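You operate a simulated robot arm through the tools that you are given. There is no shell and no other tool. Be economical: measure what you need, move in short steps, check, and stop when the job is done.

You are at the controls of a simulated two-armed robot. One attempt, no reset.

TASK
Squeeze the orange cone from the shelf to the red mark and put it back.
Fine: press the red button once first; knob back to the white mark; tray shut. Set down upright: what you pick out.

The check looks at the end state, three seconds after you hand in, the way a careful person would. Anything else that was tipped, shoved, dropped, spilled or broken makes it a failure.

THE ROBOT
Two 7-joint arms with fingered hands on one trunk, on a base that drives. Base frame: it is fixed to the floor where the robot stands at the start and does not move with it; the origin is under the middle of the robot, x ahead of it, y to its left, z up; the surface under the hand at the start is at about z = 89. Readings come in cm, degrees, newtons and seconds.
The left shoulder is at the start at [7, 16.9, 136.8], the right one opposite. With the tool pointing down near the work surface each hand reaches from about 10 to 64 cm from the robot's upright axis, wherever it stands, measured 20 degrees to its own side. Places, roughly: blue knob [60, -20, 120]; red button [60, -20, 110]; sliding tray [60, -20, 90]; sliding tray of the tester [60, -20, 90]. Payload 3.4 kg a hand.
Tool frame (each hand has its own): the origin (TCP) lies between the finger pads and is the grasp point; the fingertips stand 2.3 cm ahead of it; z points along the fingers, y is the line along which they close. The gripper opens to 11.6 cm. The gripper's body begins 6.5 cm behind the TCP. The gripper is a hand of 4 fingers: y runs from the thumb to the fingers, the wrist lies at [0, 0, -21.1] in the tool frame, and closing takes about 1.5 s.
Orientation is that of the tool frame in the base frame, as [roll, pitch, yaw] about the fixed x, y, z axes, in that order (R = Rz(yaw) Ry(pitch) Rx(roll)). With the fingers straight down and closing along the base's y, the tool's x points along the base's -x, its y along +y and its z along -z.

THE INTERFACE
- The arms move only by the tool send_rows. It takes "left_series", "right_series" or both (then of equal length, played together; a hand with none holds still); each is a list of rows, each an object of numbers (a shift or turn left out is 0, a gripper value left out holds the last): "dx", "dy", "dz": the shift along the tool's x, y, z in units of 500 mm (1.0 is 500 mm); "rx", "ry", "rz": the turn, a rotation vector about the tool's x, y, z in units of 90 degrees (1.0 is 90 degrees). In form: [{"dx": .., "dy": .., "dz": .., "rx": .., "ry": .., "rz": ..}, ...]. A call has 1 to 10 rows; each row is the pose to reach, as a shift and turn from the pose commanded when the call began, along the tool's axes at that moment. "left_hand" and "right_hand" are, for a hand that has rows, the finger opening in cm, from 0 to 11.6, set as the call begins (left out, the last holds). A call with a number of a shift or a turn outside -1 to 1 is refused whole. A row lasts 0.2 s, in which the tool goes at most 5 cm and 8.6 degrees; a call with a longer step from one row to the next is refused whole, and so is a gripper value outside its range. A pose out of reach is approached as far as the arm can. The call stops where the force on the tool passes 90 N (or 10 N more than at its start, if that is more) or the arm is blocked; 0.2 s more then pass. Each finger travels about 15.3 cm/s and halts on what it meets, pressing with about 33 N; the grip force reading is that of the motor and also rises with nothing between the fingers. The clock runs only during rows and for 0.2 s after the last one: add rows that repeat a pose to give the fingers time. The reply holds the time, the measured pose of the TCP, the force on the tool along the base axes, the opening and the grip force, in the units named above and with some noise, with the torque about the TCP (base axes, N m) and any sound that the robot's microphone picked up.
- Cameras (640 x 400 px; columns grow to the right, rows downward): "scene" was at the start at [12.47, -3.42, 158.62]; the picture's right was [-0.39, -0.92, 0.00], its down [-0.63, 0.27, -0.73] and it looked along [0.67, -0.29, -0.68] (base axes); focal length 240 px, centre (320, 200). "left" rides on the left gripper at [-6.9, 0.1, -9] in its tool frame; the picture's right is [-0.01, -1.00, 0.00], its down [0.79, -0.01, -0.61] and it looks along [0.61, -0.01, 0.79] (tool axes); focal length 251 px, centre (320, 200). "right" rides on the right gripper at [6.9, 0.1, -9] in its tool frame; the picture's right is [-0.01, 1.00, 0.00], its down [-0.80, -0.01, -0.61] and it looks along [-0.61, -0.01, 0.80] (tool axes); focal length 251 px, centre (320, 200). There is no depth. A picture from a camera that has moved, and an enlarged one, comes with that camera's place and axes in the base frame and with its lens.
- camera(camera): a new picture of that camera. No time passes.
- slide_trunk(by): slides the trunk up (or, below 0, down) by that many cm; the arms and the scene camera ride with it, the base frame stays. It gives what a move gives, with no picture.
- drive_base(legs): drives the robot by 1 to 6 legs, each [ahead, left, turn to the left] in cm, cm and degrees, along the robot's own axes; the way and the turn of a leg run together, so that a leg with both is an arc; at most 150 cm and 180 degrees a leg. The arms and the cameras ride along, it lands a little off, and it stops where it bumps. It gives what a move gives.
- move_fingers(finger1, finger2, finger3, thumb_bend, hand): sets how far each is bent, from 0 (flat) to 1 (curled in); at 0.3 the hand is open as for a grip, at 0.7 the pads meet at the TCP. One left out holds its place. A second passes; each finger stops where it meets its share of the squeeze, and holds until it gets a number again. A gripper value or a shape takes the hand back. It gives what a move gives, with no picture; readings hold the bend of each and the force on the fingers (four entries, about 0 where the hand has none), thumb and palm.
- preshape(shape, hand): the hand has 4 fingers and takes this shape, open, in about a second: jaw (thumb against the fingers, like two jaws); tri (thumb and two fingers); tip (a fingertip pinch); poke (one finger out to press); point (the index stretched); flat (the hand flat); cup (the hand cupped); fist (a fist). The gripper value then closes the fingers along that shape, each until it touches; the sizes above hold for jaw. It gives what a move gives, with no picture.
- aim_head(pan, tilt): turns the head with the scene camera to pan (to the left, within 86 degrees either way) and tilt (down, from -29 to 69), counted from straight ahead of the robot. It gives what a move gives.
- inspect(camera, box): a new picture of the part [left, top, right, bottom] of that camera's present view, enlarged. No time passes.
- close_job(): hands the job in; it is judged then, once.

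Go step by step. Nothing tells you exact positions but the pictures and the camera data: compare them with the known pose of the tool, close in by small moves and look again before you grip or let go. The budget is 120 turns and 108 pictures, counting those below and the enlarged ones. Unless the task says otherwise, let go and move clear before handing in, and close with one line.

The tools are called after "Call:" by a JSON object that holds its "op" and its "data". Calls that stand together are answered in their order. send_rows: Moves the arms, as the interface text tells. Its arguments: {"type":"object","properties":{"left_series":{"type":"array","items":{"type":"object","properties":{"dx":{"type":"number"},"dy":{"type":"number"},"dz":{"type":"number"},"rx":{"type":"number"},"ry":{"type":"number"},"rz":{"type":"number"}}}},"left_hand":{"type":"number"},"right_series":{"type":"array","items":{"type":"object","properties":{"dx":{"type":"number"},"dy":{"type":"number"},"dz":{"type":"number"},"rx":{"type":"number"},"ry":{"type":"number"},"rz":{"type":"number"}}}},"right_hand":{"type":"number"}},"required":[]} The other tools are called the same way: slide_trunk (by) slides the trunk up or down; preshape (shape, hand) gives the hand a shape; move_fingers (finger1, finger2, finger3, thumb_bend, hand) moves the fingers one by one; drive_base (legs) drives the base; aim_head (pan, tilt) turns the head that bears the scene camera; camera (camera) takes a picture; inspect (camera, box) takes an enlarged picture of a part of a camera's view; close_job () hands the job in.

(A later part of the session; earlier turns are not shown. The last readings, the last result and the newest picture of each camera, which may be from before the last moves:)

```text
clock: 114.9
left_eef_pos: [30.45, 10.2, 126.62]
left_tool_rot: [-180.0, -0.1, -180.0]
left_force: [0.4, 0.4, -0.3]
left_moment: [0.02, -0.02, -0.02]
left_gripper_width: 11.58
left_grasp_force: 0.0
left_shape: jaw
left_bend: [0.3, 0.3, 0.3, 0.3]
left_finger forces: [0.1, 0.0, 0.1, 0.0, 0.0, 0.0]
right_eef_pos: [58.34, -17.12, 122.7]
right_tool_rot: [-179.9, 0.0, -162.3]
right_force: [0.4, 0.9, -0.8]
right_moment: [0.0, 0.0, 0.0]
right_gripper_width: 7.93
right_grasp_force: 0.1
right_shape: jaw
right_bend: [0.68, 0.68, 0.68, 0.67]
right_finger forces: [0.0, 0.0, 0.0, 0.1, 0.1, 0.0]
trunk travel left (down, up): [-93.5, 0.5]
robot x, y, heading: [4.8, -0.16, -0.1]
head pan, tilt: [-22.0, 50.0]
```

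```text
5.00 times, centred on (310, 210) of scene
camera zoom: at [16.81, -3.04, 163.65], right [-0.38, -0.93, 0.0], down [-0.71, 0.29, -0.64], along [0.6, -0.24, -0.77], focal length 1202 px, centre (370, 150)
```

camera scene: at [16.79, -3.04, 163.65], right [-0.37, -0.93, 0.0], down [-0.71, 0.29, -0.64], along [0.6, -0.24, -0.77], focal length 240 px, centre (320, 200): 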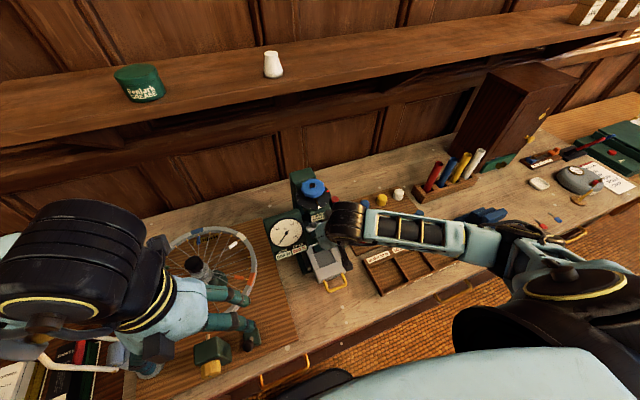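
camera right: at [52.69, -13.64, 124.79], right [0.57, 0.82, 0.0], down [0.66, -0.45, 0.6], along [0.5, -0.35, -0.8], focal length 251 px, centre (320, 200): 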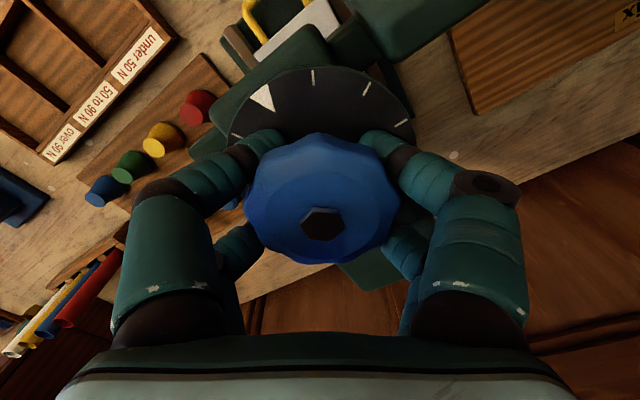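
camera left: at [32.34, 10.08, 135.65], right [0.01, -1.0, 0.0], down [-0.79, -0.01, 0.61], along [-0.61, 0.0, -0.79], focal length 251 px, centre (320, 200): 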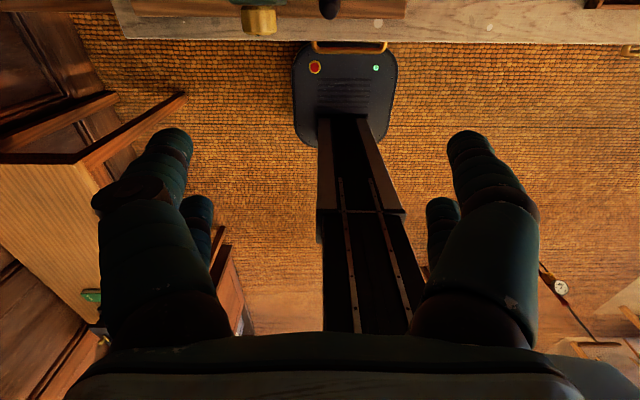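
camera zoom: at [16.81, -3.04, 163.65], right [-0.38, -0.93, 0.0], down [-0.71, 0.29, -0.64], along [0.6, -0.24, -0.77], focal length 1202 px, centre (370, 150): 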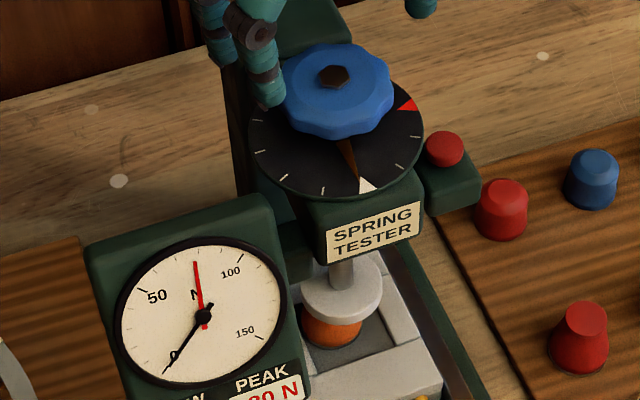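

NOW is 0 with PEAK at 80, and the pointer is about 3–4° short of white's centre. A small correction.

Call:
{"op": "send_rows", "data": {"right_series": [{"dz": 0.06, "rz": 0.09}, {"dz": 0.12, "rz": 0.18}, {"dz": 0.139, "rz": 0.18}]}}

Call:
{"op": "send_rows", "data": {"right_series": [{}, {}, {}, {}, {}, {}, {"rz": -0.02}, {"rz": -0.038}, {"rz": -0.038}], "right_hand": 0}}

Call:
{"op": "inspect", "data": {"camera": "scene", "box": [285, 170, 340, 220]}}

```text
clock: 115.7
left_eef_pos: [30.41, 10.09, 126.69]
left_tool_rot: [179.9, -0.1, 180.0]
left_force: [0.0, 1.0, -0.4]
left_moment: [-0.01, 0.01, 0.03]
left_gripper_width: 11.61
left_grasp_force: 0.0
left_shape: jaw
left_bend: [0.3, 0.3, 0.3, 0.3]
left_finger forces: [0.1, 0.0, 0.1, 0.0, 0.0, 0.0]
right_eef_pos: [58.41, -16.97, 115.85]
right_tool_rot: [-180.0, 0.0, -178.6]
right_force: [1.2, 0.8, 0.7]
right_moment: [-0.02, 0.01, -0.02]
right_gripper_width: 7.95
right_grasp_force: 0.0
right_shape: jaw
right_bend: [0.68, 0.68, 0.68, 0.67]
right_finger forces: [0.1, 0.0, 0.0, 0.1, 0.0, 0.1]
trunk travel left (down, up): [-93.5, 0.5]
robot x, y, heading: [4.82, -0.0, 0.1]
head pan, tilt: [-22.0, 50.0]
```

```text
clock: 117.7
left_eef_pos: [30.63, 10.04, 126.6]
left_tool_rot: [179.9, -0.3, -180.0]
left_force: [0.3, 0.3, -0.9]
left_moment: [0.04, -0.01, 0.01]
left_gripper_width: 11.59
left_grasp_force: 0.1
left_shape: jaw
left_bend: [0.3, 0.3, 0.3, 0.3]
left_finger forces: [0.0, 0.1, 0.0, 0.0, 0.0, 0.1]
right_eef_pos: [58.43, -17.14, 115.78]
right_tool_rot: [-180.0, -0.2, -175.1]
right_force: [-5.7, 2.5, -18.6]
right_moment: [-0.09, 0.05, -0.28]
right_gripper_width: 3.69
right_grasp_force: 32.7
right_shape: jaw
right_bend: [0.75, 0.74, 0.75, 0.8]
right_finger forces: [49.8, 39.3, 33.3, 0.0, 51.2, 0.1]
trunk travel left (down, up): [-93.5, 0.5]
robot x, y, heading: [4.52, -0.02, 0.0]
head pan, tilt: [-22.0, 50.0]
```

```text
8.00 times, centred on (312, 195) of scene
camera zoom: at [16.97, -3.07, 163.62], right [-0.38, -0.93, 0.0], down [-0.71, 0.29, -0.64], along [0.59, -0.24, -0.77], focal length 1924 px, centre (380, 240)
```

zoom: 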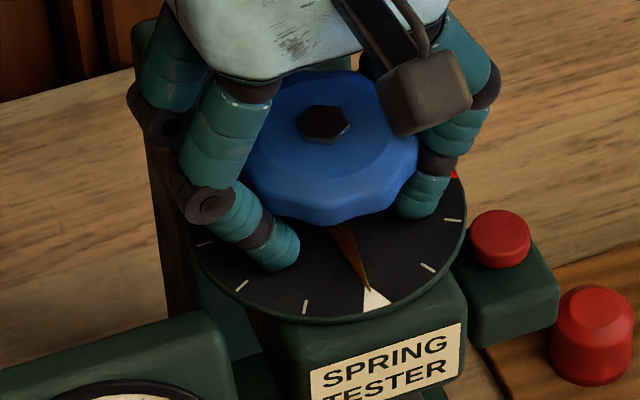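

The pointer sits on the white mark. Releasing, lifting and moving back over the tray handle with the jaw closed.

Call:
{"op": "send_rows", "data": {"right_series": [{}, {}, {}, {}], "right_hand": 8}}

Call:
{"op": "send_rows", "data": {"right_series": [{"dz": -0.04}, {"dz": -0.1}, {"dz": -0.16}, {"dz": -0.2, "rz": 0.054}, {"dz": -0.2, "dx": 0.09, "dy": 0.004, "rz": 0.054}, {"dz": -0.2, "dx": 0.15, "dy": 0.006, "rz": 0.054}, {"dz": -0.2, "dx": 0.198, "dy": 0.008, "rz": 0.054}]}}

Call:
{"op": "send_rows", "data": {"right_series": [{}, {}, {}, {}, {"dz": 0.08}, {"dz": 0.16}, {"dz": 0.24}, {"dz": 0.32}, {"dz": 0.4}, {"dz": 0.48}], "right_hand": 0}}

Call:
{"op": "camera", "data": {"camera": "right"}}

```text
clock: 118.7
left_eef_pos: [30.29, 10.0, 126.73]
left_tool_rot: [180.0, 0.0, 180.0]
left_force: [0.2, 1.5, 0.5]
left_moment: [0.03, -0.01, 0.0]
left_gripper_width: 11.59
left_grasp_force: 0.1
left_shape: jaw
left_bend: [0.3, 0.3, 0.3, 0.3]
left_finger forces: [0.1, 0.1, 0.0, 0.1, 0.0, 0.1]
right_eef_pos: [58.37, -17.12, 115.91]
right_tool_rot: [180.0, -0.1, -175.1]
right_force: [0.7, -0.4, 0.5]
right_moment: [0.0, 0.04, 0.0]
right_gripper_width: 7.93
right_grasp_force: 0.1
right_shape: jaw
right_bend: [0.68, 0.68, 0.68, 0.67]
right_finger forces: [0.0, 0.0, 0.0, 0.0, 0.0, 0.0]
trunk travel left (down, up): [-93.5, 0.5]
robot x, y, heading: [5.06, -0.03, -0.1]
head pan, tilt: [-22.0, 50.0]
```

```text
clock: 120.3
left_eef_pos: [30.36, 10.13, 126.57]
left_tool_rot: [-179.9, -0.1, -179.9]
left_force: [0.8, -0.3, 0.4]
left_moment: [-0.01, -0.02, 0.0]
left_gripper_width: 11.61
left_grasp_force: 0.0
left_shape: jaw
left_bend: [0.3, 0.3, 0.3, 0.3]
left_finger forces: [0.1, 0.1, 0.1, 0.0, 0.1, 0.0]
right_eef_pos: [48.34, -17.59, 125.89]
right_tool_rot: [180.0, 0.0, 180.0]
right_force: [-0.5, 0.3, 0.2]
right_moment: [0.01, 0.03, 0.02]
right_gripper_width: 7.93
right_grasp_force: 0.0
right_shape: jaw
right_bend: [0.68, 0.68, 0.68, 0.67]
right_finger forces: [0.0, 0.1, 0.0, 0.0, 0.0, 0.0]
trunk travel left (down, up): [-93.5, 0.5]
robot x, y, heading: [4.71, -0.18, 0.1]
head pan, tilt: [-22.0, 50.0]
```

```text
clock: 122.5
left_eef_pos: [30.43, 10.13, 126.73]
left_tool_rot: [180.0, -0.1, 180.0]
left_force: [0.2, -0.3, -0.3]
left_moment: [-0.01, 0.01, 0.01]
left_gripper_width: 11.61
left_grasp_force: 0.2
left_shape: jaw
left_bend: [0.3, 0.3, 0.3, 0.3]
left_finger forces: [0.0, 0.0, 0.1, 0.1, 0.1, 0.0]
right_eef_pos: [48.48, -17.62, 101.74]
right_tool_rot: [-180.0, 0.0, -179.9]
right_force: [-0.3, -1.0, 0.6]
right_moment: [-0.02, -0.01, 0.0]
right_gripper_width: 0.0
right_grasp_force: 33.3
right_shape: jaw
right_bend: [0.62, 0.63, 0.63, 0.62]
right_finger forces: [0.1, 0.1, 0.0, 0.0, 0.0, 0.1]
trunk travel left (down, up): [-93.5, 0.5]
robot x, y, heading: [4.6, 0.23, -0.2]
head pan, tilt: [-22.0, 50.0]
```

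```text
6 pictures are left
camera right: at [41.76, -17.51, 110.79], right [0.01, 1.0, 0.0], down [0.79, -0.01, 0.61], along [0.61, -0.01, -0.79], focal length 251 px, centre (320, 200)
```

right: 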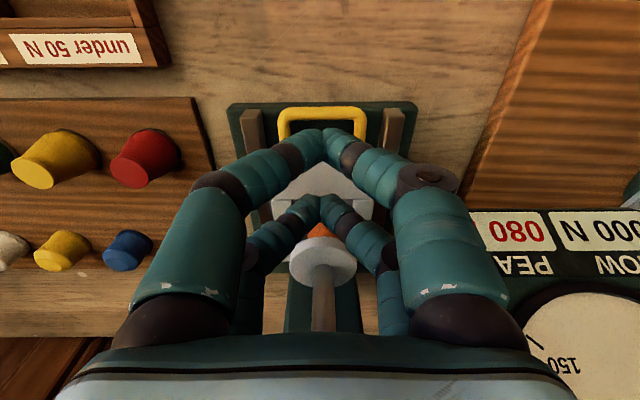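

The bar is under the gap as before. Lowering and pulling the tray out by the same amount.

Call:
{"op": "send_rows", "data": {"right_series": [{"dz": 0.07}, {"dz": 0.13}, {"dz": 0.165}, {"dz": 0.181}]}}

Call:
{"op": "send_rows", "data": {"right_series": [{"dx": 0.015}, {"dx": 0.03}, {"dx": 0.05}, {"dx": 0.07}, {"dx": 0.09}, {"dx": 0.11}, {"dx": 0.135}, {"dx": 0.16}, {"dx": 0.18}, {"dx": 0.197}]}}

Call:
{"op": "send_rows", "data": {"right_series": [{"dx": -0.008}, {"dx": -0.008, "dz": -0.04}, {"dx": -0.008, "dz": -0.12}, {"dx": -0.008, "dz": -0.2}, {"dx": -0.008, "dz": -0.27}]}}

```text
clock: 123.5
left_eef_pos: [30.39, 9.94, 126.56]
left_tool_rot: [179.9, -0.1, -180.0]
left_force: [0.5, 0.4, 0.7]
left_moment: [-0.02, -0.03, -0.01]
left_gripper_width: 11.56
left_grasp_force: 0.1
left_shape: jaw
left_bend: [0.3, 0.3, 0.3, 0.3]
left_finger forces: [0.0, 0.0, 0.0, 0.1, 0.0, 0.0]
right_eef_pos: [48.53, -17.55, 92.68]
right_tool_rot: [179.9, 0.0, -180.0]
right_force: [-0.5, -0.3, -0.9]
right_moment: [0.0, 0.01, -0.03]
right_gripper_width: 0.0
right_grasp_force: 32.8
right_shape: jaw
right_bend: [0.62, 0.63, 0.63, 0.62]
right_finger forces: [0.1, 0.0, 0.0, 0.0, 0.0, 0.0]
trunk travel left (down, up): [-93.5, 0.5]
robot x, y, heading: [4.74, -0.14, 0.0]
head pan, tilt: [-22.0, 50.0]
```

```text
clock: 125.7
left_eef_pos: [30.27, 10.03, 126.66]
left_tool_rot: [179.9, -0.1, -179.9]
left_force: [0.0, -0.3, 0.2]
left_moment: [0.01, -0.01, -0.01]
left_gripper_width: 11.59
left_grasp_force: 0.1
left_shape: jaw
left_bend: [0.3, 0.3, 0.3, 0.3]
left_finger forces: [0.0, 0.0, 0.0, 0.0, 0.0, 0.1]
right_eef_pos: [38.6, -17.57, 92.76]
right_tool_rot: [180.0, 0.0, 180.0]
right_force: [0.5, 0.0, -0.8]
right_moment: [0.02, 0.02, 0.04]
right_gripper_width: 0.0
right_grasp_force: 33.1
right_shape: jaw
right_bend: [0.62, 0.63, 0.63, 0.62]
right_finger forces: [0.1, 0.1, 0.1, 0.0, 0.1, 0.1]
trunk travel left (down, up): [-93.5, 0.5]
robot x, y, heading: [4.8, 0.19, 0.1]
head pan, tilt: [-22.0, 50.0]
```

```text
clock: 126.9
left_eef_pos: [30.4, 10.11, 126.6]
left_tool_rot: [-180.0, -0.1, 179.9]
left_force: [0.5, -0.9, -0.5]
left_moment: [0.02, 0.01, 0.01]
left_gripper_width: 11.59
left_grasp_force: 0.0
left_shape: jaw
left_bend: [0.3, 0.3, 0.3, 0.3]
left_finger forces: [0.0, 0.0, 0.1, 0.1, 0.1, 0.0]
right_eef_pos: [38.82, -17.61, 106.3]
right_tool_rot: [179.9, 0.0, -179.9]
right_force: [0.1, 0.3, 0.5]
right_moment: [0.02, -0.03, 0.0]
right_gripper_width: 0.0
right_grasp_force: 32.8
right_shape: jaw
right_bend: [0.62, 0.63, 0.63, 0.62]
right_finger forces: [0.0, 0.0, 0.0, 0.1, 0.0, 0.0]
trunk travel left (down, up): [-93.5, 0.5]
robot x, y, heading: [5.15, 0.15, 0.0]
head pan, tilt: [-22.0, 50.0]
```

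The tray is out again. Tilting the hand to 24°, opening to 8 cm, and looking at the cone.

Call:
{"op": "send_rows", "data": {"right_series": [{"dx": -0.02, "dy": 0.004, "dz": -0.01, "ry": -0.09}, {"dx": -0.04, "dy": 0.008, "dz": -0.02, "ry": -0.18}, {"dx": -0.064, "dy": 0.012, "dz": -0.02, "ry": -0.267}, {"dx": -0.064, "dy": 0.012, "dz": -0.02, "ry": -0.267}], "right_hand": 8}}

Call:
{"op": "camera", "data": {"camera": "right"}}

```text
clock: 127.9
left_eef_pos: [30.45, 9.97, 126.63]
left_tool_rot: [-180.0, -0.1, 180.0]
left_force: [-0.8, 0.3, 0.1]
left_moment: [-0.01, 0.02, -0.01]
left_gripper_width: 11.59
left_grasp_force: 0.1
left_shape: jaw
left_bend: [0.3, 0.3, 0.3, 0.3]
left_finger forces: [0.1, 0.1, 0.0, 0.0, 0.0, 0.0]
right_eef_pos: [42.05, -17.02, 107.29]
right_tool_rot: [180.0, 24.1, -180.0]
right_force: [0.2, -0.9, 0.2]
right_moment: [-0.02, 0.01, 0.0]
right_gripper_width: 7.92
right_grasp_force: 0.1
right_shape: jaw
right_bend: [0.68, 0.68, 0.68, 0.67]
right_finger forces: [0.0, 0.0, 0.0, 0.0, 0.0, 0.0]
trunk travel left (down, up): [-93.5, 0.5]
robot x, y, heading: [4.82, 0.05, 0.0]
head pan, tilt: [-22.0, 50.0]
```

```text
5 pictures are left
camera right: at [32.32, -16.84, 112.69], right [0.01, 1.0, 0.0], down [0.48, -0.01, 0.88], along [0.88, 0.0, -0.48], focal length 251 px, centre (320, 200)
```

right: 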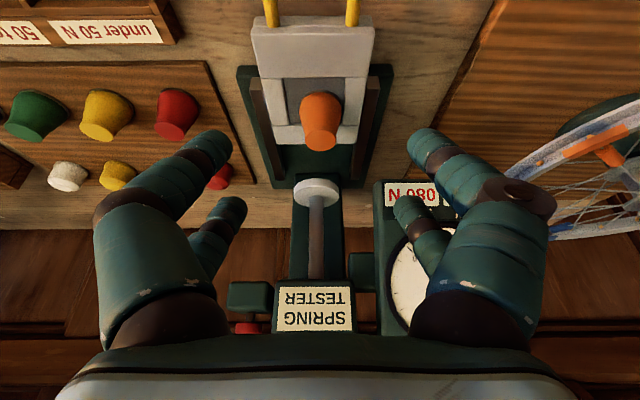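

The cone stands at about [49.8, -16.7] in the tray. I'll approach with the fingers at 6.4 cm, gripping higher this time so it hangs stably.

Call:
{"op": "send_rows", "data": {"right_series": [{"dx": -0.028, "dy": 0.001, "dz": 0.055}, {"dx": -0.056, "dy": 0.002, "dz": 0.11}, {"dx": -0.083, "dy": 0.0024, "dz": 0.164}], "right_hand": 6.4}}

Call:
{"op": "send_rows", "data": {"right_series": [{"dx": 0.013, "dz": 0.028}, {"dx": 0.025, "dz": 0.056}, {"dx": 0.0376, "dz": 0.084}]}}

Call:
{"op": "camera", "data": {"camera": "right"}}

```text
clock: 128.7
left_eef_pos: [27.42, 10.17, 127.5]
left_tool_rot: [-179.9, 1.2, 180.0]
left_force: [0.1, 0.1, 0.4]
left_moment: [0.02, 0.01, -0.02]
left_gripper_width: 11.58
left_grasp_force: 0.0
left_shape: jaw
left_bend: [0.3, 0.3, 0.3, 0.3]
left_finger forces: [0.0, 0.0, 0.0, 0.2, 0.0, 0.0]
right_eef_pos: [46.69, -16.23, 102.7]
right_tool_rot: [179.7, 25.4, -179.7]
right_force: [-75.4, 2.6, 55.8]
right_moment: [2.25, -1.26, 3.0]
right_gripper_width: 6.29
right_grasp_force: 0.1
right_shape: jaw
right_bend: [0.72, 0.85, 0.72, 0.74]
right_finger forces: [0.0, 91.1, 0.0, 0.0, 0.0, 0.0]
trunk travel left (down, up): [-93.5, 0.5]
robot x, y, heading: [4.62, -0.15, 0.2]
head pan, tilt: [-22.0, 50.0]
```

```text
clock: 129.0
left_eef_pos: [28.02, 10.25, 127.17]
left_tool_rot: [-179.9, 1.0, 179.9]
left_force: [0.0, -0.4, 0.3]
left_moment: [0.01, 0.06, 0.0]
left_gripper_width: 11.57
left_grasp_force: 0.1
left_shape: jaw
left_bend: [0.3, 0.3, 0.3, 0.3]
left_finger forces: [0.0, 0.1, 0.0, 0.1, 0.0, 0.0]
right_eef_pos: [46.71, -15.65, 102.28]
right_tool_rot: [179.1, 24.6, -179.4]
right_force: [-64.4, 5.6, 48.7]
right_moment: [1.7, -1.16, 2.32]
right_gripper_width: 6.26
right_grasp_force: 0.1
right_shape: jaw
right_bend: [0.72, 0.88, 0.72, 0.74]
right_finger forces: [0.0, 78.1, 0.0, 0.1, 0.0, 0.1]
trunk travel left (down, up): [-93.5, 0.5]
robot x, y, heading: [4.51, -0.22, 0.0]
head pan, tilt: [-22.0, 50.0]
stopped in row 1 (right hand): the force on the tool passed its limit at 114 N (the readings are from after the stop); the commanded pose is now the measured one
```

```text
4 pictures are left
camera right: at [36.85, -15.8, 107.59], right [-0.01, 1.0, 0.02], down [0.47, -0.01, 0.88], along [0.88, 0.02, -0.47], focal length 251 px, centre (320, 200)
```

right: 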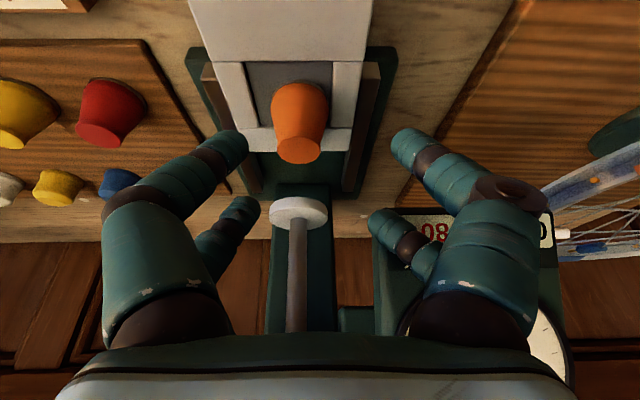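

A finger touched the gauge's lower edge, so I'm backing out at once. I'll then come in low from the front, under the gauge and further to the right.

Call:
{"op": "send_rows", "data": {"right_series": [{"dx": 0.04, "dy": -0.01, "dz": -0.02}, {"dx": 0.07, "dy": -0.025, "dz": -0.04, "rx": -0.01, "rz": 0.007}, {"dx": 0.098, "dy": -0.037, "dz": -0.06, "rx": -0.01, "rz": 0.007}, {"dx": 0.098, "dy": -0.037, "dz": -0.06, "rx": -0.01, "rz": 0.007}]}}

```text
clock: 130.0
left_eef_pos: [30.75, 9.86, 126.58]
left_tool_rot: [179.9, -0.3, 179.9]
left_force: [0.7, -1.0, 0.0]
left_moment: [0.02, 0.04, 0.0]
left_gripper_width: 11.59
left_grasp_force: 0.1
left_shape: jaw
left_bend: [0.3, 0.3, 0.3, 0.3]
left_finger forces: [0.1, 0.0, 0.0, 0.0, 0.0, 0.0]
right_eef_pos: [43.52, -18.32, 101.89]
right_tool_rot: [178.1, 23.6, 179.7]
right_force: [0.0, -0.6, -0.1]
right_moment: [-0.01, 0.01, 0.01]
right_gripper_width: 6.43
right_grasp_force: 0.1
right_shape: jaw
right_bend: [0.72, 0.72, 0.72, 0.74]
right_finger forces: [0.0, 0.1, 0.0, 0.0, 0.0, 0.0]
trunk travel left (down, up): [-93.5, 0.5]
robot x, y, heading: [4.57, -0.11, -0.1]
head pan, tilt: [-22.0, 50.0]
```

Clear again. Levelling the hand's roll and lowering in front of the cone, below the gauge.

Call:
{"op": "send_rows", "data": {"right_series": [{"dx": 0.015, "dy": 0.006, "dz": 0.026, "rx": 0.021}, {"dx": 0.03, "dy": 0.011, "dz": 0.053, "rx": 0.021}, {"dx": 0.046, "dy": 0.016, "dz": 0.08, "rx": 0.021}]}}

Call:
{"op": "camera", "data": {"camera": "right"}}

```text
clock: 130.8
left_eef_pos: [30.35, 9.99, 126.67]
left_tool_rot: [179.9, -0.2, 179.9]
left_force: [-0.2, -0.1, 1.1]
left_moment: [-0.01, 0.02, 0.01]
left_gripper_width: 11.59
left_grasp_force: 0.2
left_shape: jaw
left_bend: [0.3, 0.3, 0.3, 0.3]
left_finger forces: [0.1, 0.0, 0.0, 0.0, 0.1, 0.0]
right_eef_pos: [42.75, -17.23, 97.46]
right_tool_rot: [-179.9, 23.7, 179.7]
right_force: [0.4, 0.7, -0.6]
right_moment: [-0.01, 0.03, -0.02]
right_gripper_width: 6.39
right_grasp_force: 0.1
right_shape: jaw
right_bend: [0.72, 0.72, 0.72, 0.74]
right_finger forces: [0.0, 0.1, 0.0, 0.0, 0.0, 0.1]
trunk travel left (down, up): [-93.5, 0.5]
robot x, y, heading: [4.52, -0.06, 0.0]
head pan, tilt: [-22.0, 50.0]
```

```text
3 pictures are left
camera right: at [32.92, -17.05, 102.95], right [0.01, 1.0, 0.0], down [0.48, -0.01, 0.88], along [0.88, -0.01, -0.48], focal length 251 px, centre (320, 200)
```

right: 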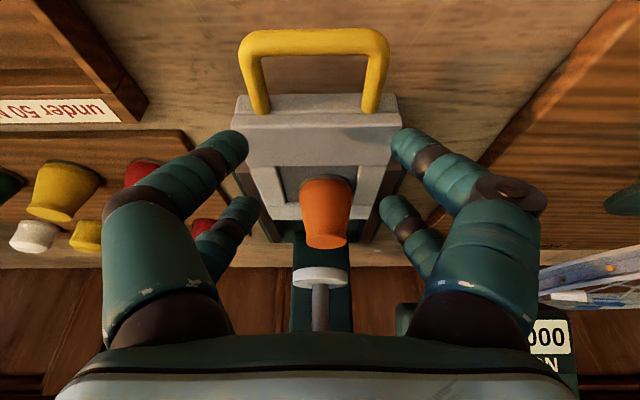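

The cone is straight ahead, slightly to the left. Moving in, in two checked halves.

Call:
{"op": "send_rows", "data": {"right_series": [{"dx": -0.02, "dy": 0.001, "dz": 0.011}, {"dx": -0.041, "dy": 0.002, "dz": 0.022}, {"dx": -0.062, "dy": 0.003, "dz": 0.033}]}}

```text
clock: 131.6
left_eef_pos: [30.23, 10.1, 126.7]
left_tool_rot: [-180.0, -0.1, 179.9]
left_force: [0.5, 0.2, 0.2]
left_moment: [0.04, -0.05, 0.02]
left_gripper_width: 11.61
left_grasp_force: 0.2
left_shape: jaw
left_bend: [0.3, 0.3, 0.3, 0.3]
left_finger forces: [0.0, 0.0, 0.0, 0.1, 0.0, 0.0]
right_eef_pos: [46.06, -17.15, 97.28]
right_tool_rot: [-179.9, 23.8, 179.7]
right_force: [0.1, -0.1, 0.6]
right_moment: [0.02, -0.04, 0.02]
right_gripper_width: 6.41
right_grasp_force: 0.0
right_shape: jaw
right_bend: [0.72, 0.72, 0.72, 0.74]
right_finger forces: [0.0, 0.0, 0.0, 0.0, 0.0, 0.0]
trunk travel left (down, up): [-93.5, 0.5]
robot x, y, heading: [4.96, -0.13, -0.2]
head pan, tilt: [-22.0, 50.0]
```

No contact. Continuing.

Call:
{"op": "send_rows", "data": {"right_series": [{"dx": -0.015, "dy": 0.001, "dz": 0.009}, {"dx": -0.03, "dy": 0.002, "dz": 0.018}]}}

Call:
{"op": "send_rows", "data": {"right_series": [{"dx": -0.015, "dy": 0.001, "dz": 0.009}, {"dx": -0.03, "dy": 0.001, "dz": 0.018}]}}

```text
clock: 132.2
left_eef_pos: [30.35, 10.0, 126.78]
left_tool_rot: [-180.0, -0.1, 179.9]
left_force: [-0.3, 0.3, 0.8]
left_moment: [0.01, 0.04, -0.02]
left_gripper_width: 11.61
left_grasp_force: 0.1
left_shape: jaw
left_bend: [0.3, 0.3, 0.3, 0.3]
left_finger forces: [0.0, 0.1, 0.1, 0.0, 0.1, 0.1]
right_eef_pos: [47.92, -17.1, 97.14]
right_tool_rot: [-179.9, 23.8, 179.6]
right_force: [0.1, 0.2, -0.6]
right_moment: [0.0, -0.04, 0.02]
right_gripper_width: 6.46
right_grasp_force: 0.0
right_shape: jaw
right_bend: [0.72, 0.72, 0.72, 0.74]
right_finger forces: [0.0, 0.6, 0.0, 0.1, 0.0, 0.1]
trunk travel left (down, up): [-93.5, 0.5]
robot x, y, heading: [4.74, 0.44, -0.1]
head pan, tilt: [-22.0, 50.0]
```

```text
clock: 132.8
left_eef_pos: [29.22, 9.85, 127.03]
left_tool_rot: [179.9, 0.5, 179.9]
left_force: [0.1, -0.6, -0.3]
left_moment: [-0.05, -0.02, -0.01]
left_gripper_width: 11.59
left_grasp_force: 0.0
left_shape: jaw
left_bend: [0.3, 0.3, 0.3, 0.3]
left_finger forces: [0.0, 0.0, 0.0, 0.0, 0.0, 0.0]
right_eef_pos: [48.4, -17.11, 97.0]
right_tool_rot: [-179.8, 23.8, 180.0]
right_force: [-46.2, -3.5, -7.9]
right_moment: [-0.24, -2.06, 2.22]
right_gripper_width: 6.47
right_grasp_force: 0.0
right_shape: jaw
right_bend: [0.72, 0.72, 0.72, 0.74]
right_finger forces: [0.0, 45.9, 0.0, 0.0, 0.0, 0.1]
trunk travel left (down, up): [-93.5, 0.5]
robot x, y, heading: [4.57, -0.11, 0.0]
head pan, tilt: [-22.0, 50.0]
```

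Finger 2 meets the gauge edge again, so I'll back off 2.8 cm and yaw the hand 20° so that finger swings away from the gauge. The cone is round, so this changes nothing for it.

Call:
{"op": "send_rows", "data": {"right_series": [{"dx": 0.026, "dz": -0.011}, {"dx": 0.051, "dz": -0.0225}, {"dx": 0.051, "dz": -0.0225, "rx": -0.03, "rz": -0.068}, {"dx": 0.051, "dz": -0.0225, "rx": -0.06, "rz": -0.136}, {"dx": 0.051, "dz": -0.0225, "rx": -0.0893, "rz": -0.2035}]}}

```text
clock: 134.0
left_eef_pos: [30.34, 9.91, 126.77]
left_tool_rot: [179.9, -0.1, 179.9]
left_force: [-0.6, -0.6, 0.1]
left_moment: [0.0, 0.0, 0.03]
left_gripper_width: 11.62
left_grasp_force: 0.1
left_shape: jaw
left_bend: [0.3, 0.3, 0.3, 0.3]
left_finger forces: [0.0, 0.0, 0.0, 0.0, 0.0, 0.0]
right_eef_pos: [46.88, -17.05, 96.87]
right_tool_rot: [-179.9, 23.9, -160.2]
right_force: [0.1, -0.3, 0.3]
right_moment: [0.02, -0.02, -0.01]
right_gripper_width: 6.4
right_grasp_force: 0.0
right_shape: jaw
right_bend: [0.72, 0.72, 0.72, 0.74]
right_finger forces: [0.0, 0.0, 0.0, 0.0, 0.0, 0.0]
trunk travel left (down, up): [-93.5, 0.5]
robot x, y, heading: [5.01, -0.0, -0.2]
head pan, tilt: [-22.0, 50.0]
```

Yawed. Moving forward again with checks.

Call:
{"op": "send_rows", "data": {"right_series": [{"dx": -0.0112, "dy": -0.0044, "dz": 0.005}, {"dx": -0.0224, "dy": -0.0088, "dz": 0.0099}]}}

Call:
{"op": "send_rows", "data": {"right_series": [{"dx": -0.0112, "dy": -0.0044, "dz": 0.005}]}}

Call:
{"op": "send_rows", "data": {"right_series": [{"dx": -0.0095, "dy": -0.0037, "dz": 0.0042}]}}

```text
clock: 134.6
left_eef_pos: [30.39, 9.99, 126.71]
left_tool_rot: [-180.0, -0.2, 179.9]
left_force: [0.1, -0.1, 0.4]
left_moment: [0.03, -0.04, -0.01]
left_gripper_width: 11.59
left_grasp_force: 0.1
left_shape: jaw
left_bend: [0.3, 0.3, 0.3, 0.3]
left_finger forces: [0.1, 0.0, 0.0, 0.1, 0.0, 0.0]
right_eef_pos: [48.02, -17.05, 96.77]
right_tool_rot: [-179.9, 23.7, -160.3]
right_force: [-0.4, -0.1, 0.0]
right_moment: [0.0, 0.01, 0.01]
right_gripper_width: 6.4
right_grasp_force: 0.1
right_shape: jaw
right_bend: [0.72, 0.72, 0.72, 0.74]
right_finger forces: [0.0, 0.0, 0.0, 0.0, 0.0, 0.0]
trunk travel left (down, up): [-93.5, 0.5]
robot x, y, heading: [4.87, -0.16, -0.2]
head pan, tilt: [-22.0, 50.0]
```

```text
clock: 135.0
left_eef_pos: [30.36, 10.02, 126.68]
left_tool_rot: [179.9, -0.3, 179.9]
left_force: [-0.1, 0.6, -0.6]
left_moment: [0.02, 0.01, -0.01]
left_gripper_width: 11.58
left_grasp_force: 0.0
left_shape: jaw
left_bend: [0.3, 0.3, 0.3, 0.3]
left_finger forces: [0.1, 0.0, 0.0, 0.1, 0.0, 0.0]
right_eef_pos: [48.73, -17.04, 96.81]
right_tool_rot: [-179.9, 23.8, -160.3]
right_force: [-0.1, 0.8, -1.1]
right_moment: [0.02, -0.02, 0.01]
right_gripper_width: 6.43
right_grasp_force: 0.1
right_shape: jaw
right_bend: [0.72, 0.72, 0.72, 0.74]
right_finger forces: [0.0, 0.0, 0.1, 0.1, 0.1, 0.0]
trunk travel left (down, up): [-93.5, 0.5]
robot x, y, heading: [4.92, 0.01, -0.2]
head pan, tilt: [-22.0, 50.0]
```

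```text
clock: 135.4
left_eef_pos: [30.28, 10.0, 126.67]
left_tool_rot: [180.0, -0.1, 180.0]
left_force: [0.2, 0.7, 0.3]
left_moment: [0.01, -0.01, -0.01]
left_gripper_width: 11.6
left_grasp_force: 0.1
left_shape: jaw
left_bend: [0.3, 0.3, 0.3, 0.3]
left_finger forces: [0.0, 0.0, 0.0, 0.0, 0.0, 0.1]
right_eef_pos: [49.34, -17.18, 96.81]
right_tool_rot: [-179.9, 23.7, -160.3]
right_force: [-0.4, -1.0, -0.5]
right_moment: [-0.04, 0.0, -0.02]
right_gripper_width: 6.42
right_grasp_force: 0.0
right_shape: jaw
right_bend: [0.72, 0.72, 0.72, 0.74]
right_finger forces: [0.2, 0.0, 0.1, 0.1, 0.1, 0.0]
trunk travel left (down, up): [-93.5, 0.5]
robot x, y, heading: [5.04, 0.1, -0.1]
head pan, tilt: [-22.0, 50.0]
```

In place with no contact. Closing on the cone.

Call:
{"op": "send_rows", "data": {"right_series": [{}, {}, {}, {}, {}, {}, {}], "right_hand": 0}}

```text
clock: 137.0
left_eef_pos: [30.21, 9.89, 126.72]
left_tool_rot: [180.0, 0.0, 179.9]
left_force: [-0.2, -0.4, -1.0]
left_moment: [0.02, 0.0, 0.0]
left_gripper_width: 11.57
left_grasp_force: 0.0
left_shape: jaw
left_bend: [0.3, 0.3, 0.3, 0.3]
left_finger forces: [0.1, 0.0, 0.0, 0.0, 0.0, 0.0]
right_eef_pos: [49.25, -16.97, 96.79]
right_tool_rot: [-180.0, 23.8, -160.2]
right_force: [1.0, -2.3, 11.1]
right_moment: [-0.12, 0.12, -0.01]
right_gripper_width: 1.45
right_grasp_force: 33.2
right_shape: jaw
right_bend: [0.73, 0.73, 0.73, 0.77]
right_finger forces: [33.7, 23.5, 25.0, 0.0, 28.3, 0.1]
trunk travel left (down, up): [-93.5, 0.5]
robot x, y, heading: [4.54, 0.13, -0.1]
head pan, tilt: [-22.0, 50.0]
```

Gripped like the first time. Lifting 1 cm, then backing away from the gauge slowly.

Call:
{"op": "send_rows", "data": {"right_series": [{"dx": -0.004, "dz": -0.009}, {"dx": -0.0081, "dz": -0.0183}, {"dx": 0.008, "dy": 0.0068, "dz": -0.0285}, {"dx": 0.024, "dy": 0.0136, "dz": -0.039}, {"dx": 0.04, "dy": 0.02, "dz": -0.049}, {"dx": 0.056, "dy": 0.027, "dz": -0.059}, {"dx": 0.072, "dy": 0.034, "dz": -0.069}, {"dx": 0.088, "dy": 0.04, "dz": -0.08}, {"dx": 0.104, "dy": 0.047, "dz": -0.09}]}}

```text
clock: 139.0
left_eef_pos: [30.25, 9.9, 126.75]
left_tool_rot: [179.9, -0.1, 179.9]
left_force: [-0.8, -0.2, -0.3]
left_moment: [0.0, -0.01, -0.04]
left_gripper_width: 11.6
left_grasp_force: 0.1
left_shape: jaw
left_bend: [0.3, 0.3, 0.3, 0.3]
left_finger forces: [0.0, 0.1, 0.0, 0.0, 0.1, 0.0]
right_eef_pos: [42.37, -16.96, 98.82]
right_tool_rot: [-179.9, 23.8, -160.4]
right_force: [-0.6, -0.3, -0.6]
right_moment: [0.03, -0.02, 0.0]
right_gripper_width: 1.42
right_grasp_force: 33.0
right_shape: jaw
right_bend: [0.73, 0.73, 0.73, 0.76]
right_finger forces: [30.9, 23.7, 25.6, 0.1, 25.7, 0.1]
trunk travel left (down, up): [-93.5, 0.5]
robot x, y, heading: [4.84, -0.08, -0.0]
head pan, tilt: [-22.0, 50.0]
```

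All fingers still hold. Raising slowly to shelf height, in front of the shelf.

Call:
{"op": "send_rows", "data": {"right_series": [{"dx": -0.01, "dy": -0.0036, "dz": -0.023}, {"dx": -0.0292, "dy": -0.0107, "dz": -0.0691}, {"dx": -0.0486, "dy": -0.0178, "dz": -0.1151}, {"dx": -0.0681, "dy": -0.025, "dz": -0.1612}, {"dx": -0.0876, "dy": -0.0321, "dz": -0.2072}, {"dx": -0.107, "dy": -0.0392, "dz": -0.2533}, {"dx": -0.1265, "dy": -0.0463, "dz": -0.2993}, {"dx": -0.1459, "dy": -0.0535, "dz": -0.3454}, {"dx": -0.1654, "dy": -0.0606, "dz": -0.3914}, {"dx": -0.18, "dy": -0.066, "dz": -0.426}]}}

Call:
{"op": "send_rows", "data": {"right_series": [{"dx": -0.01, "dy": -0.0036, "dz": -0.023}, {"dx": -0.0292, "dy": -0.0107, "dz": -0.0691}, {"dx": -0.0486, "dy": -0.0178, "dz": -0.1151}, {"dx": -0.0681, "dy": -0.025, "dz": -0.1612}, {"dx": -0.0876, "dy": -0.0321, "dz": -0.2072}, {"dx": -0.107, "dy": -0.0392, "dz": -0.2533}, {"dx": -0.1265, "dy": -0.0463, "dz": -0.2993}, {"dx": -0.1459, "dy": -0.0535, "dz": -0.3454}, {"dx": -0.1654, "dy": -0.0606, "dz": -0.3914}, {"dx": -0.18, "dy": -0.066, "dz": -0.426}]}}

```text
clock: 141.2
left_eef_pos: [30.32, 10.03, 126.69]
left_tool_rot: [179.9, -0.1, 179.8]
left_force: [-0.4, -0.7, 0.3]
left_moment: [-0.01, -0.01, 0.0]
left_gripper_width: 11.56
left_grasp_force: 0.0
left_shape: jaw
left_bend: [0.3, 0.3, 0.3, 0.3]
left_finger forces: [0.1, 0.0, 0.0, 0.1, 0.0, 0.1]
right_eef_pos: [43.18, -20.39, 121.99]
right_tool_rot: [-179.8, 23.5, -160.3]
right_force: [0.6, -0.9, -0.5]
right_moment: [0.0, -0.04, -0.03]
right_gripper_width: 1.27
right_grasp_force: 33.0
right_shape: jaw
right_bend: [0.73, 0.73, 0.73, 0.77]
right_finger forces: [30.7, 0.0, 0.1, 0.0, 27.3, 0.0]
trunk travel left (down, up): [-93.5, 0.5]
robot x, y, heading: [4.68, 0.01, -0.1]
head pan, tilt: [-22.0, 50.0]
```

```text
clock: 143.4
left_eef_pos: [30.23, 10.0, 126.78]
left_tool_rot: [-179.9, -0.1, 179.9]
left_force: [0.3, 0.1, -0.5]
left_moment: [-0.02, 0.01, -0.02]
left_gripper_width: 11.61
left_grasp_force: 0.0
left_shape: jaw
left_bend: [0.3, 0.3, 0.3, 0.3]
left_finger forces: [0.0, 0.0, 0.0, 0.0, 0.0, 0.0]
right_eef_pos: [43.93, -23.53, 145.18]
right_tool_rot: [-179.9, 23.6, -160.3]
right_force: [0.4, -0.1, -0.5]
right_moment: [-0.02, 0.0, 0.01]
right_gripper_width: 1.08
right_grasp_force: 32.4
right_shape: jaw
right_bend: [0.73, 0.73, 0.73, 0.77]
right_finger forces: [32.2, 0.0, 0.0, 0.0, 25.1, 0.1]
trunk travel left (down, up): [-93.5, 0.5]
robot x, y, heading: [4.8, -0.47, 0.1]
head pan, tilt: [-22.0, 50.0]
```

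Two fingers have lost contact, so I need to see how the cone sits.

Call:
{"op": "inspect", "data": {"camera": "right", "box": [240, 80, 400, 260]}}

```text
2.22 times, centred on (320, 170) of right
camera zoom: at [34.68, -26.58, 150.59], right [-0.33, 0.94, 0.0], down [0.46, 0.16, 0.88], along [0.83, 0.29, -0.48], focal length 559 px, centre (320, 267)
```

zoom: 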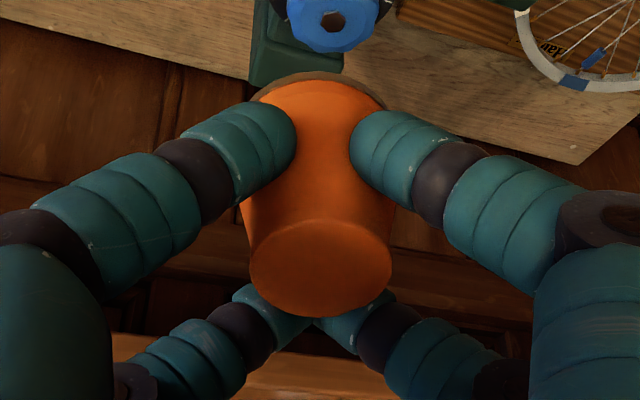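

The cone is held but leans about 13° toward the robot. That is well within its self-righting angle, so it will square up on contact with the shelf. Carrying it slowly toward its spot.

Call:
{"op": "send_rows", "data": {"right_series": [{"dx": -0.018, "dy": -0.0077, "dz": 0.0057}, {"dx": -0.0535, "dy": -0.023, "dz": 0.0172}, {"dx": -0.0892, "dy": -0.0383, "dz": 0.0286}, {"dx": -0.1248, "dy": -0.0537, "dz": 0.0401}, {"dx": -0.1605, "dy": -0.069, "dz": 0.0515}, {"dx": -0.1962, "dy": -0.0843, "dz": 0.0629}, {"dx": -0.2318, "dy": -0.0997, "dz": 0.0744}, {"dx": -0.2675, "dy": -0.115, "dz": 0.0858}, {"dx": -0.3032, "dy": -0.1303, "dz": 0.0973}, {"dx": -0.321, "dy": -0.138, "dz": 0.103}]}}

Call:
{"op": "aim_head", "data": {"pan": -22, "tilt": 30}}

```text
clock: 145.6
left_eef_pos: [30.28, 9.96, 126.7]
left_tool_rot: [180.0, -0.1, 179.9]
left_force: [-0.2, -0.4, 1.4]
left_moment: [0.01, -0.03, 0.03]
left_gripper_width: 11.6
left_grasp_force: 0.1
left_shape: jaw
left_bend: [0.3, 0.3, 0.3, 0.3]
left_finger forces: [0.0, 0.0, 0.0, 0.1, 0.0, 0.0]
right_eef_pos: [62.14, -24.4, 146.83]
right_tool_rot: [-179.9, 23.6, -160.3]
right_force: [0.3, 0.1, -0.5]
right_moment: [-0.02, 0.01, 0.03]
right_gripper_width: 1.03
right_grasp_force: 32.9
right_shape: jaw
right_bend: [0.73, 0.73, 0.73, 0.77]
right_finger forces: [34.0, 0.0, 0.0, 0.0, 25.2, 0.0]
trunk travel left (down, up): [-93.5, 0.5]
robot x, y, heading: [4.58, -0.03, -0.3]
head pan, tilt: [-22.0, 50.0]
```

```text
clock: 146.4
left_eef_pos: [30.26, 10.01, 126.6]
left_tool_rot: [179.8, -0.1, 179.9]
left_force: [0.5, -0.4, -0.1]
left_moment: [-0.01, 0.04, -0.02]
left_gripper_width: 11.59
left_grasp_force: 0.1
left_shape: jaw
left_bend: [0.3, 0.3, 0.3, 0.3]
left_finger forces: [0.1, 0.0, 0.0, 0.1, 0.1, 0.0]
right_eef_pos: [62.01, -24.32, 146.96]
right_tool_rot: [-179.9, 23.8, -160.2]
right_force: [0.3, 0.0, -0.6]
right_moment: [0.0, 0.0, -0.02]
right_gripper_width: 1.06
right_grasp_force: 32.9
right_shape: jaw
right_bend: [0.73, 0.73, 0.73, 0.77]
right_finger forces: [34.0, 0.1, 0.1, 0.1, 25.1, 0.0]
trunk travel left (down, up): [-93.5, 0.5]
robot x, y, heading: [4.98, -0.18, 0.2]
head pan, tilt: [-22.0, 30.0]
```

Moving in over the shelf to the original spot.

Call:
{"op": "send_rows", "data": {"right_series": [{"dx": -0.02, "dy": -0.0093, "dz": 0.0105}, {"dx": -0.058, "dy": -0.0268, "dz": 0.0306}, {"dx": -0.096, "dy": -0.0443, "dz": 0.0506}, {"dx": -0.134, "dy": -0.0619, "dz": 0.0706}, {"dx": -0.165, "dy": -0.0762, "dz": 0.087}, {"dx": -0.184, "dy": -0.085, "dz": 0.097}]}}

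```text
clock: 147.8
left_eef_pos: [30.37, 10.04, 126.76]
left_tool_rot: [-180.0, -0.1, 179.9]
left_force: [0.8, -0.2, -0.5]
left_moment: [-0.02, 0.0, -0.03]
left_gripper_width: 11.58
left_grasp_force: 0.0
left_shape: jaw
left_bend: [0.3, 0.3, 0.3, 0.3]
left_finger forces: [0.0, 0.0, 0.0, 0.0, 0.0, 0.1]
right_eef_pos: [72.81, -24.75, 145.85]
right_tool_rot: [-179.8, 23.7, -160.1]
right_force: [0.5, -0.6, 0.2]
right_moment: [-0.01, 0.02, -0.04]
right_gripper_width: 1.04
right_grasp_force: 32.9
right_shape: jaw
right_bend: [0.73, 0.73, 0.73, 0.77]
right_finger forces: [33.4, 0.1, 0.1, 0.0, 25.4, 0.0]
right hand out of reach, approached as far as the arm can: row 6
trunk travel left (down, up): [-93.5, 0.5]
robot x, y, heading: [4.57, 0.06, -0.1]
head pan, tilt: [-22.0, 30.0]
```

Lowering gently to contact.

Call:
{"op": "send_rows", "data": {"right_series": [{"dx": 0.0081, "dz": 0.0183}, {"dx": 0.0121, "dz": 0.0274}]}}

Call:
{"op": "send_rows", "data": {"right_series": [{"dx": 0.002, "dz": 0.0046}, {"dx": 0.004, "dz": 0.0091}]}}

```text
clock: 148.4
left_eef_pos: [30.12, 10.18, 126.75]
left_tool_rot: [180.0, 0.0, 179.9]
left_force: [0.0, -0.4, -0.2]
left_moment: [0.06, -0.01, 0.01]
left_gripper_width: 11.59
left_grasp_force: 0.0
left_shape: jaw
left_bend: [0.3, 0.3, 0.3, 0.3]
left_finger forces: [0.1, 0.0, 0.0, 0.0, 0.0, 0.1]
right_eef_pos: [72.73, -24.82, 144.7]
right_tool_rot: [-179.8, 24.1, -160.3]
right_force: [6.2, -4.8, 18.9]
right_moment: [-0.23, -0.2, 0.03]
right_gripper_width: 1.07
right_grasp_force: 32.9
right_shape: jaw
right_bend: [0.73, 0.73, 0.73, 0.77]
right_finger forces: [34.6, 0.0, 0.0, 0.0, 31.7, 0.0]
trunk travel left (down, up): [-93.5, 0.5]
robot x, y, heading: [5.03, 0.12, -0.1]
head pan, tilt: [-22.0, 30.0]
```

```text
clock: 149.0
left_eef_pos: [29.99, 9.96, 126.88]
left_tool_rot: [-179.9, 0.1, 179.9]
left_force: [0.1, 0.3, -0.1]
left_moment: [-0.02, -0.01, -0.03]
left_gripper_width: 11.57
left_grasp_force: 0.0
left_shape: jaw
left_bend: [0.3, 0.3, 0.3, 0.3]
left_finger forces: [0.0, 0.0, 0.0, 0.1, 0.1, 0.1]
right_eef_pos: [72.74, -24.72, 144.7]
right_tool_rot: [-179.6, 24.7, -160.1]
right_force: [23.5, -8.7, 60.6]
right_moment: [-0.46, -0.66, 0.05]
right_gripper_width: 1.27
right_grasp_force: 32.9
right_shape: jaw
right_bend: [0.74, 0.73, 0.73, 0.79]
right_finger forces: [39.0, 67.6, 63.5, 0.1, 39.8, 0.0]
trunk travel left (down, up): [-93.5, 0.5]
robot x, y, heading: [4.89, -0.32, -0.1]
head pan, tilt: [-22.0, 30.0]
```

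Contact, with all the fingers bearing again. Easing off the push, then opening in stages.

Call:
{"op": "send_rows", "data": {"right_series": [{"dx": -0.0032, "dz": -0.0073}, {"dx": -0.004, "dz": -0.0091}]}}

Call:
{"op": "send_rows", "data": {"right_series": [{}, {}, {}], "right_hand": 2.5}}

Call:
{"op": "inspect", "data": {"camera": "scene", "box": [270, 130, 370, 200]}}

```text
clock: 149.6
left_eef_pos: [30.02, 10.05, 126.69]
left_tool_rot: [179.9, 0.0, 179.9]
left_force: [0.1, -0.4, 0.4]
left_moment: [-0.04, 0.02, -0.01]
left_gripper_width: 11.58
left_grasp_force: 0.1
left_shape: jaw
left_bend: [0.3, 0.3, 0.3, 0.3]
left_finger forces: [0.0, 0.0, 0.0, 0.0, 0.1, 0.0]
right_eef_pos: [72.6, -24.68, 144.62]
right_tool_rot: [-179.8, 24.1, -160.3]
right_force: [15.4, -3.5, 38.4]
right_moment: [-0.26, -0.45, 0.07]
right_gripper_width: 1.27
right_grasp_force: 33.0
right_shape: jaw
right_bend: [0.74, 0.73, 0.73, 0.79]
right_finger forces: [38.6, 62.3, 0.0, 0.1, 35.1, 0.0]
trunk travel left (down, up): [-93.5, 0.5]
robot x, y, heading: [4.76, 0.22, -0.1]
head pan, tilt: [-22.0, 30.0]
```

```text
clock: 150.4
left_eef_pos: [30.06, 10.05, 126.59]
left_tool_rot: [-180.0, 0.1, 180.0]
left_force: [0.6, 0.0, 0.2]
left_moment: [-0.02, 0.01, -0.03]
left_gripper_width: 11.59
left_grasp_force: 0.1
left_shape: jaw
left_bend: [0.3, 0.3, 0.3, 0.3]
left_finger forces: [0.0, 0.0, 0.0, 0.0, 0.0, 0.1]
right_eef_pos: [72.64, -24.89, 144.58]
right_tool_rot: [-179.9, 23.7, -160.3]
right_force: [3.4, -1.2, 15.6]
right_moment: [0.13, -0.09, -0.02]
right_gripper_width: 2.42
right_grasp_force: 0.0
right_shape: jaw
right_bend: [0.75, 0.78, 0.73, 0.77]
right_finger forces: [10.6, 20.4, 0.1, 0.0, 0.0, 0.0]
trunk travel left (down, up): [-93.5, 0.5]
robot x, y, heading: [4.99, -0.37, -0.1]
head pan, tilt: [-22.0, 30.0]
```

```text
5.71 times, centred on (320, 165) of scene
camera zoom: at [17.68, -3.51, 166.6], right [-0.38, -0.93, 0.0], down [-0.46, 0.19, -0.87], along [0.8, -0.33, -0.5], focal length 1374 px, centre (320, 400)
```

zoom: 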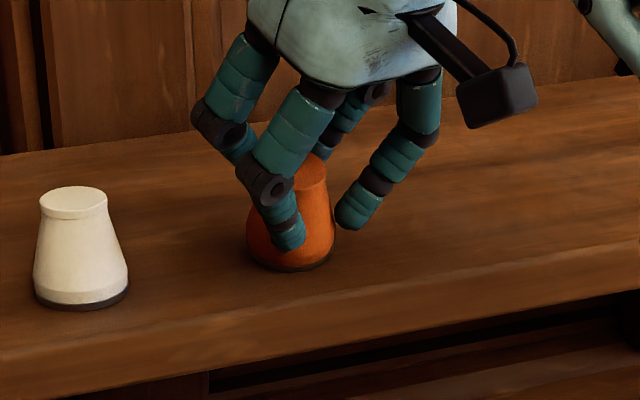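

The cone stands on the shelf but the +y fingers still push on its side. Opening further while shifting the hand that way.

Call:
{"op": "send_rows", "data": {"right_series": [{"dy": 0.004}, {"dy": 0.008}, {"dy": 0.01}], "right_hand": 3.8}}

Call:
{"op": "send_rows", "data": {"right_series": [{}, {}, {}], "right_hand": 5.5}}

```text
clock: 151.2
left_eef_pos: [30.28, 9.86, 126.65]
left_tool_rot: [180.0, 0.0, 179.9]
left_force: [-0.1, 0.4, 0.5]
left_moment: [-0.03, 0.0, -0.02]
left_gripper_width: 11.6
left_grasp_force: 0.0
left_shape: jaw
left_bend: [0.3, 0.3, 0.3, 0.3]
left_finger forces: [0.0, 0.0, 0.1, 0.0, 0.0, 0.0]
right_eef_pos: [72.68, -24.33, 144.42]
right_tool_rot: [-179.9, 23.6, -160.3]
right_force: [0.5, 0.7, 0.0]
right_moment: [-0.02, 0.01, 0.03]
right_gripper_width: 3.77
right_grasp_force: 0.0
right_shape: jaw
right_bend: [0.73, 0.73, 0.73, 0.77]
right_finger forces: [0.0, 0.0, 0.0, 0.0, 0.0, 0.0]
trunk travel left (down, up): [-93.5, 0.5]
robot x, y, heading: [4.2, 0.34, -0.4]
head pan, tilt: [-22.0, 30.0]
```

```text
clock: 152.0
left_eef_pos: [30.3, 10.02, 126.68]
left_tool_rot: [-180.0, -0.2, -180.0]
left_force: [-0.2, 0.0, 0.6]
left_moment: [-0.01, 0.03, 0.0]
left_gripper_width: 11.6
left_grasp_force: 0.0
left_shape: jaw
left_bend: [0.3, 0.3, 0.3, 0.3]
left_finger forces: [0.0, 0.0, 0.0, 0.0, 0.0, 0.0]
right_eef_pos: [72.77, -24.38, 144.4]
right_tool_rot: [-180.0, 23.7, -160.2]
right_force: [-0.5, 0.6, -0.4]
right_moment: [0.01, 0.0, 0.0]
right_gripper_width: 5.47
right_grasp_force: 0.0
right_shape: jaw
right_bend: [0.73, 0.73, 0.73, 0.76]
right_finger forces: [0.0, 0.0, 0.1, 0.1, 0.0, 0.0]
trunk travel left (down, up): [-93.5, 0.5]
robot x, y, heading: [5.08, 0.0, -0.1]
head pan, tilt: [-22.0, 30.0]
```

All contact is gone. Opening to 8 cm and withdrawing along the tool axis.

Call:
{"op": "send_rows", "data": {"right_series": [{}, {}, {"dz": -0.02}, {"dz": -0.05}, {"dx": 0.02, "dy": 0.01, "dz": -0.09}, {"dx": 0.08, "dy": 0.04, "dz": -0.12}, {"dx": 0.15, "dy": 0.065, "dz": -0.15}, {"dx": 0.22, "dy": 0.09, "dz": -0.17}], "right_hand": 8}}

```text
clock: 153.8
left_eef_pos: [30.21, 9.89, 126.78]
left_tool_rot: [179.9, -0.1, 179.8]
left_force: [-0.8, 0.3, 0.0]
left_moment: [0.02, 0.0, -0.02]
left_gripper_width: 11.57
left_grasp_force: 0.0
left_shape: jaw
left_bend: [0.3, 0.3, 0.3, 0.3]
left_finger forces: [0.0, 0.1, 0.1, 0.0, 0.0, 0.1]
right_eef_pos: [58.2, -24.83, 147.83]
right_tool_rot: [-179.9, 23.8, -160.3]
right_force: [-0.2, -0.6, 0.1]
right_moment: [-0.03, -0.02, 0.0]
right_gripper_width: 7.98
right_grasp_force: 0.1
right_shape: jaw
right_bend: [0.68, 0.68, 0.68, 0.67]
right_finger forces: [0.0, 0.0, 0.0, 0.0, 0.0, 0.1]
trunk travel left (down, up): [-93.5, 0.5]
robot x, y, heading: [4.63, -0.26, -0.3]
head pan, tilt: [-22.0, 30.0]
```

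The hand is clear of the cone. Now back toward the tray: undoing the yaw and tilt over free space with the jaw closed.

Call:
{"op": "send_rows", "data": {"right_series": [{"dx": 0.06, "dy": 0.04, "dz": -0.0265}, {"dx": 0.12, "dy": 0.08, "dz": -0.053}, {"dx": 0.18, "dy": 0.12, "dz": -0.0795}, {"dx": 0.235, "dy": 0.155, "dz": -0.104, "rx": 0.03, "rz": 0.067}, {"dx": 0.28, "dy": 0.185, "dz": -0.124, "rx": 0.06, "rz": 0.134}, {"dx": 0.319, "dy": 0.211, "dz": -0.141, "rx": 0.0887, "rz": 0.2013}], "right_hand": 0}}

Call:
{"op": "send_rows", "data": {"right_series": [{"ry": 0.09}, {"ry": 0.18}, {"ry": 0.264}]}}

```text
clock: 155.2
left_eef_pos: [30.21, 10.05, 126.75]
left_tool_rot: [180.0, 0.0, 180.0]
left_force: [-0.5, 0.9, 0.1]
left_moment: [0.0, -0.01, -0.02]
left_gripper_width: 11.57
left_grasp_force: 0.0
left_shape: jaw
left_bend: [0.3, 0.3, 0.3, 0.3]
left_finger forces: [0.0, 0.1, 0.0, 0.0, 0.0, 0.0]
right_eef_pos: [38.21, -20.56, 147.85]
right_tool_rot: [-179.9, 23.8, 179.8]
right_force: [-0.3, -0.2, 0.2]
right_moment: [-0.04, -0.03, 0.0]
right_gripper_width: 0.0
right_grasp_force: 33.2
right_shape: jaw
right_bend: [0.62, 0.63, 0.63, 0.62]
right_finger forces: [0.0, 0.1, 0.0, 0.0, 0.0, 0.0]
trunk travel left (down, up): [-93.5, 0.5]
robot x, y, heading: [4.73, 0.33, -0.0]
head pan, tilt: [-22.0, 30.0]
```

```text
clock: 156.0
left_eef_pos: [30.4, 10.05, 126.81]
left_tool_rot: [180.0, -0.1, 179.9]
left_force: [1.0, 0.1, -0.6]
left_moment: [0.02, 0.0, 0.02]
left_gripper_width: 11.6
left_grasp_force: 0.0
left_shape: jaw
left_bend: [0.3, 0.3, 0.3, 0.3]
left_finger forces: [0.0, 0.0, 0.0, 0.1, 0.1, 0.0]
right_eef_pos: [38.5, -20.57, 147.81]
right_tool_rot: [-180.0, -0.1, 179.7]
right_force: [-0.4, -0.5, 0.6]
right_moment: [-0.01, 0.01, 0.01]
right_gripper_width: 0.0
right_grasp_force: 32.9
right_shape: jaw
right_bend: [0.62, 0.63, 0.63, 0.62]
right_finger forces: [0.0, 0.0, 0.0, 0.1, 0.1, 0.0]
trunk travel left (down, up): [-93.5, 0.5]
robot x, y, heading: [5.03, 0.08, -0.2]
head pan, tilt: [-22.0, 30.0]
```

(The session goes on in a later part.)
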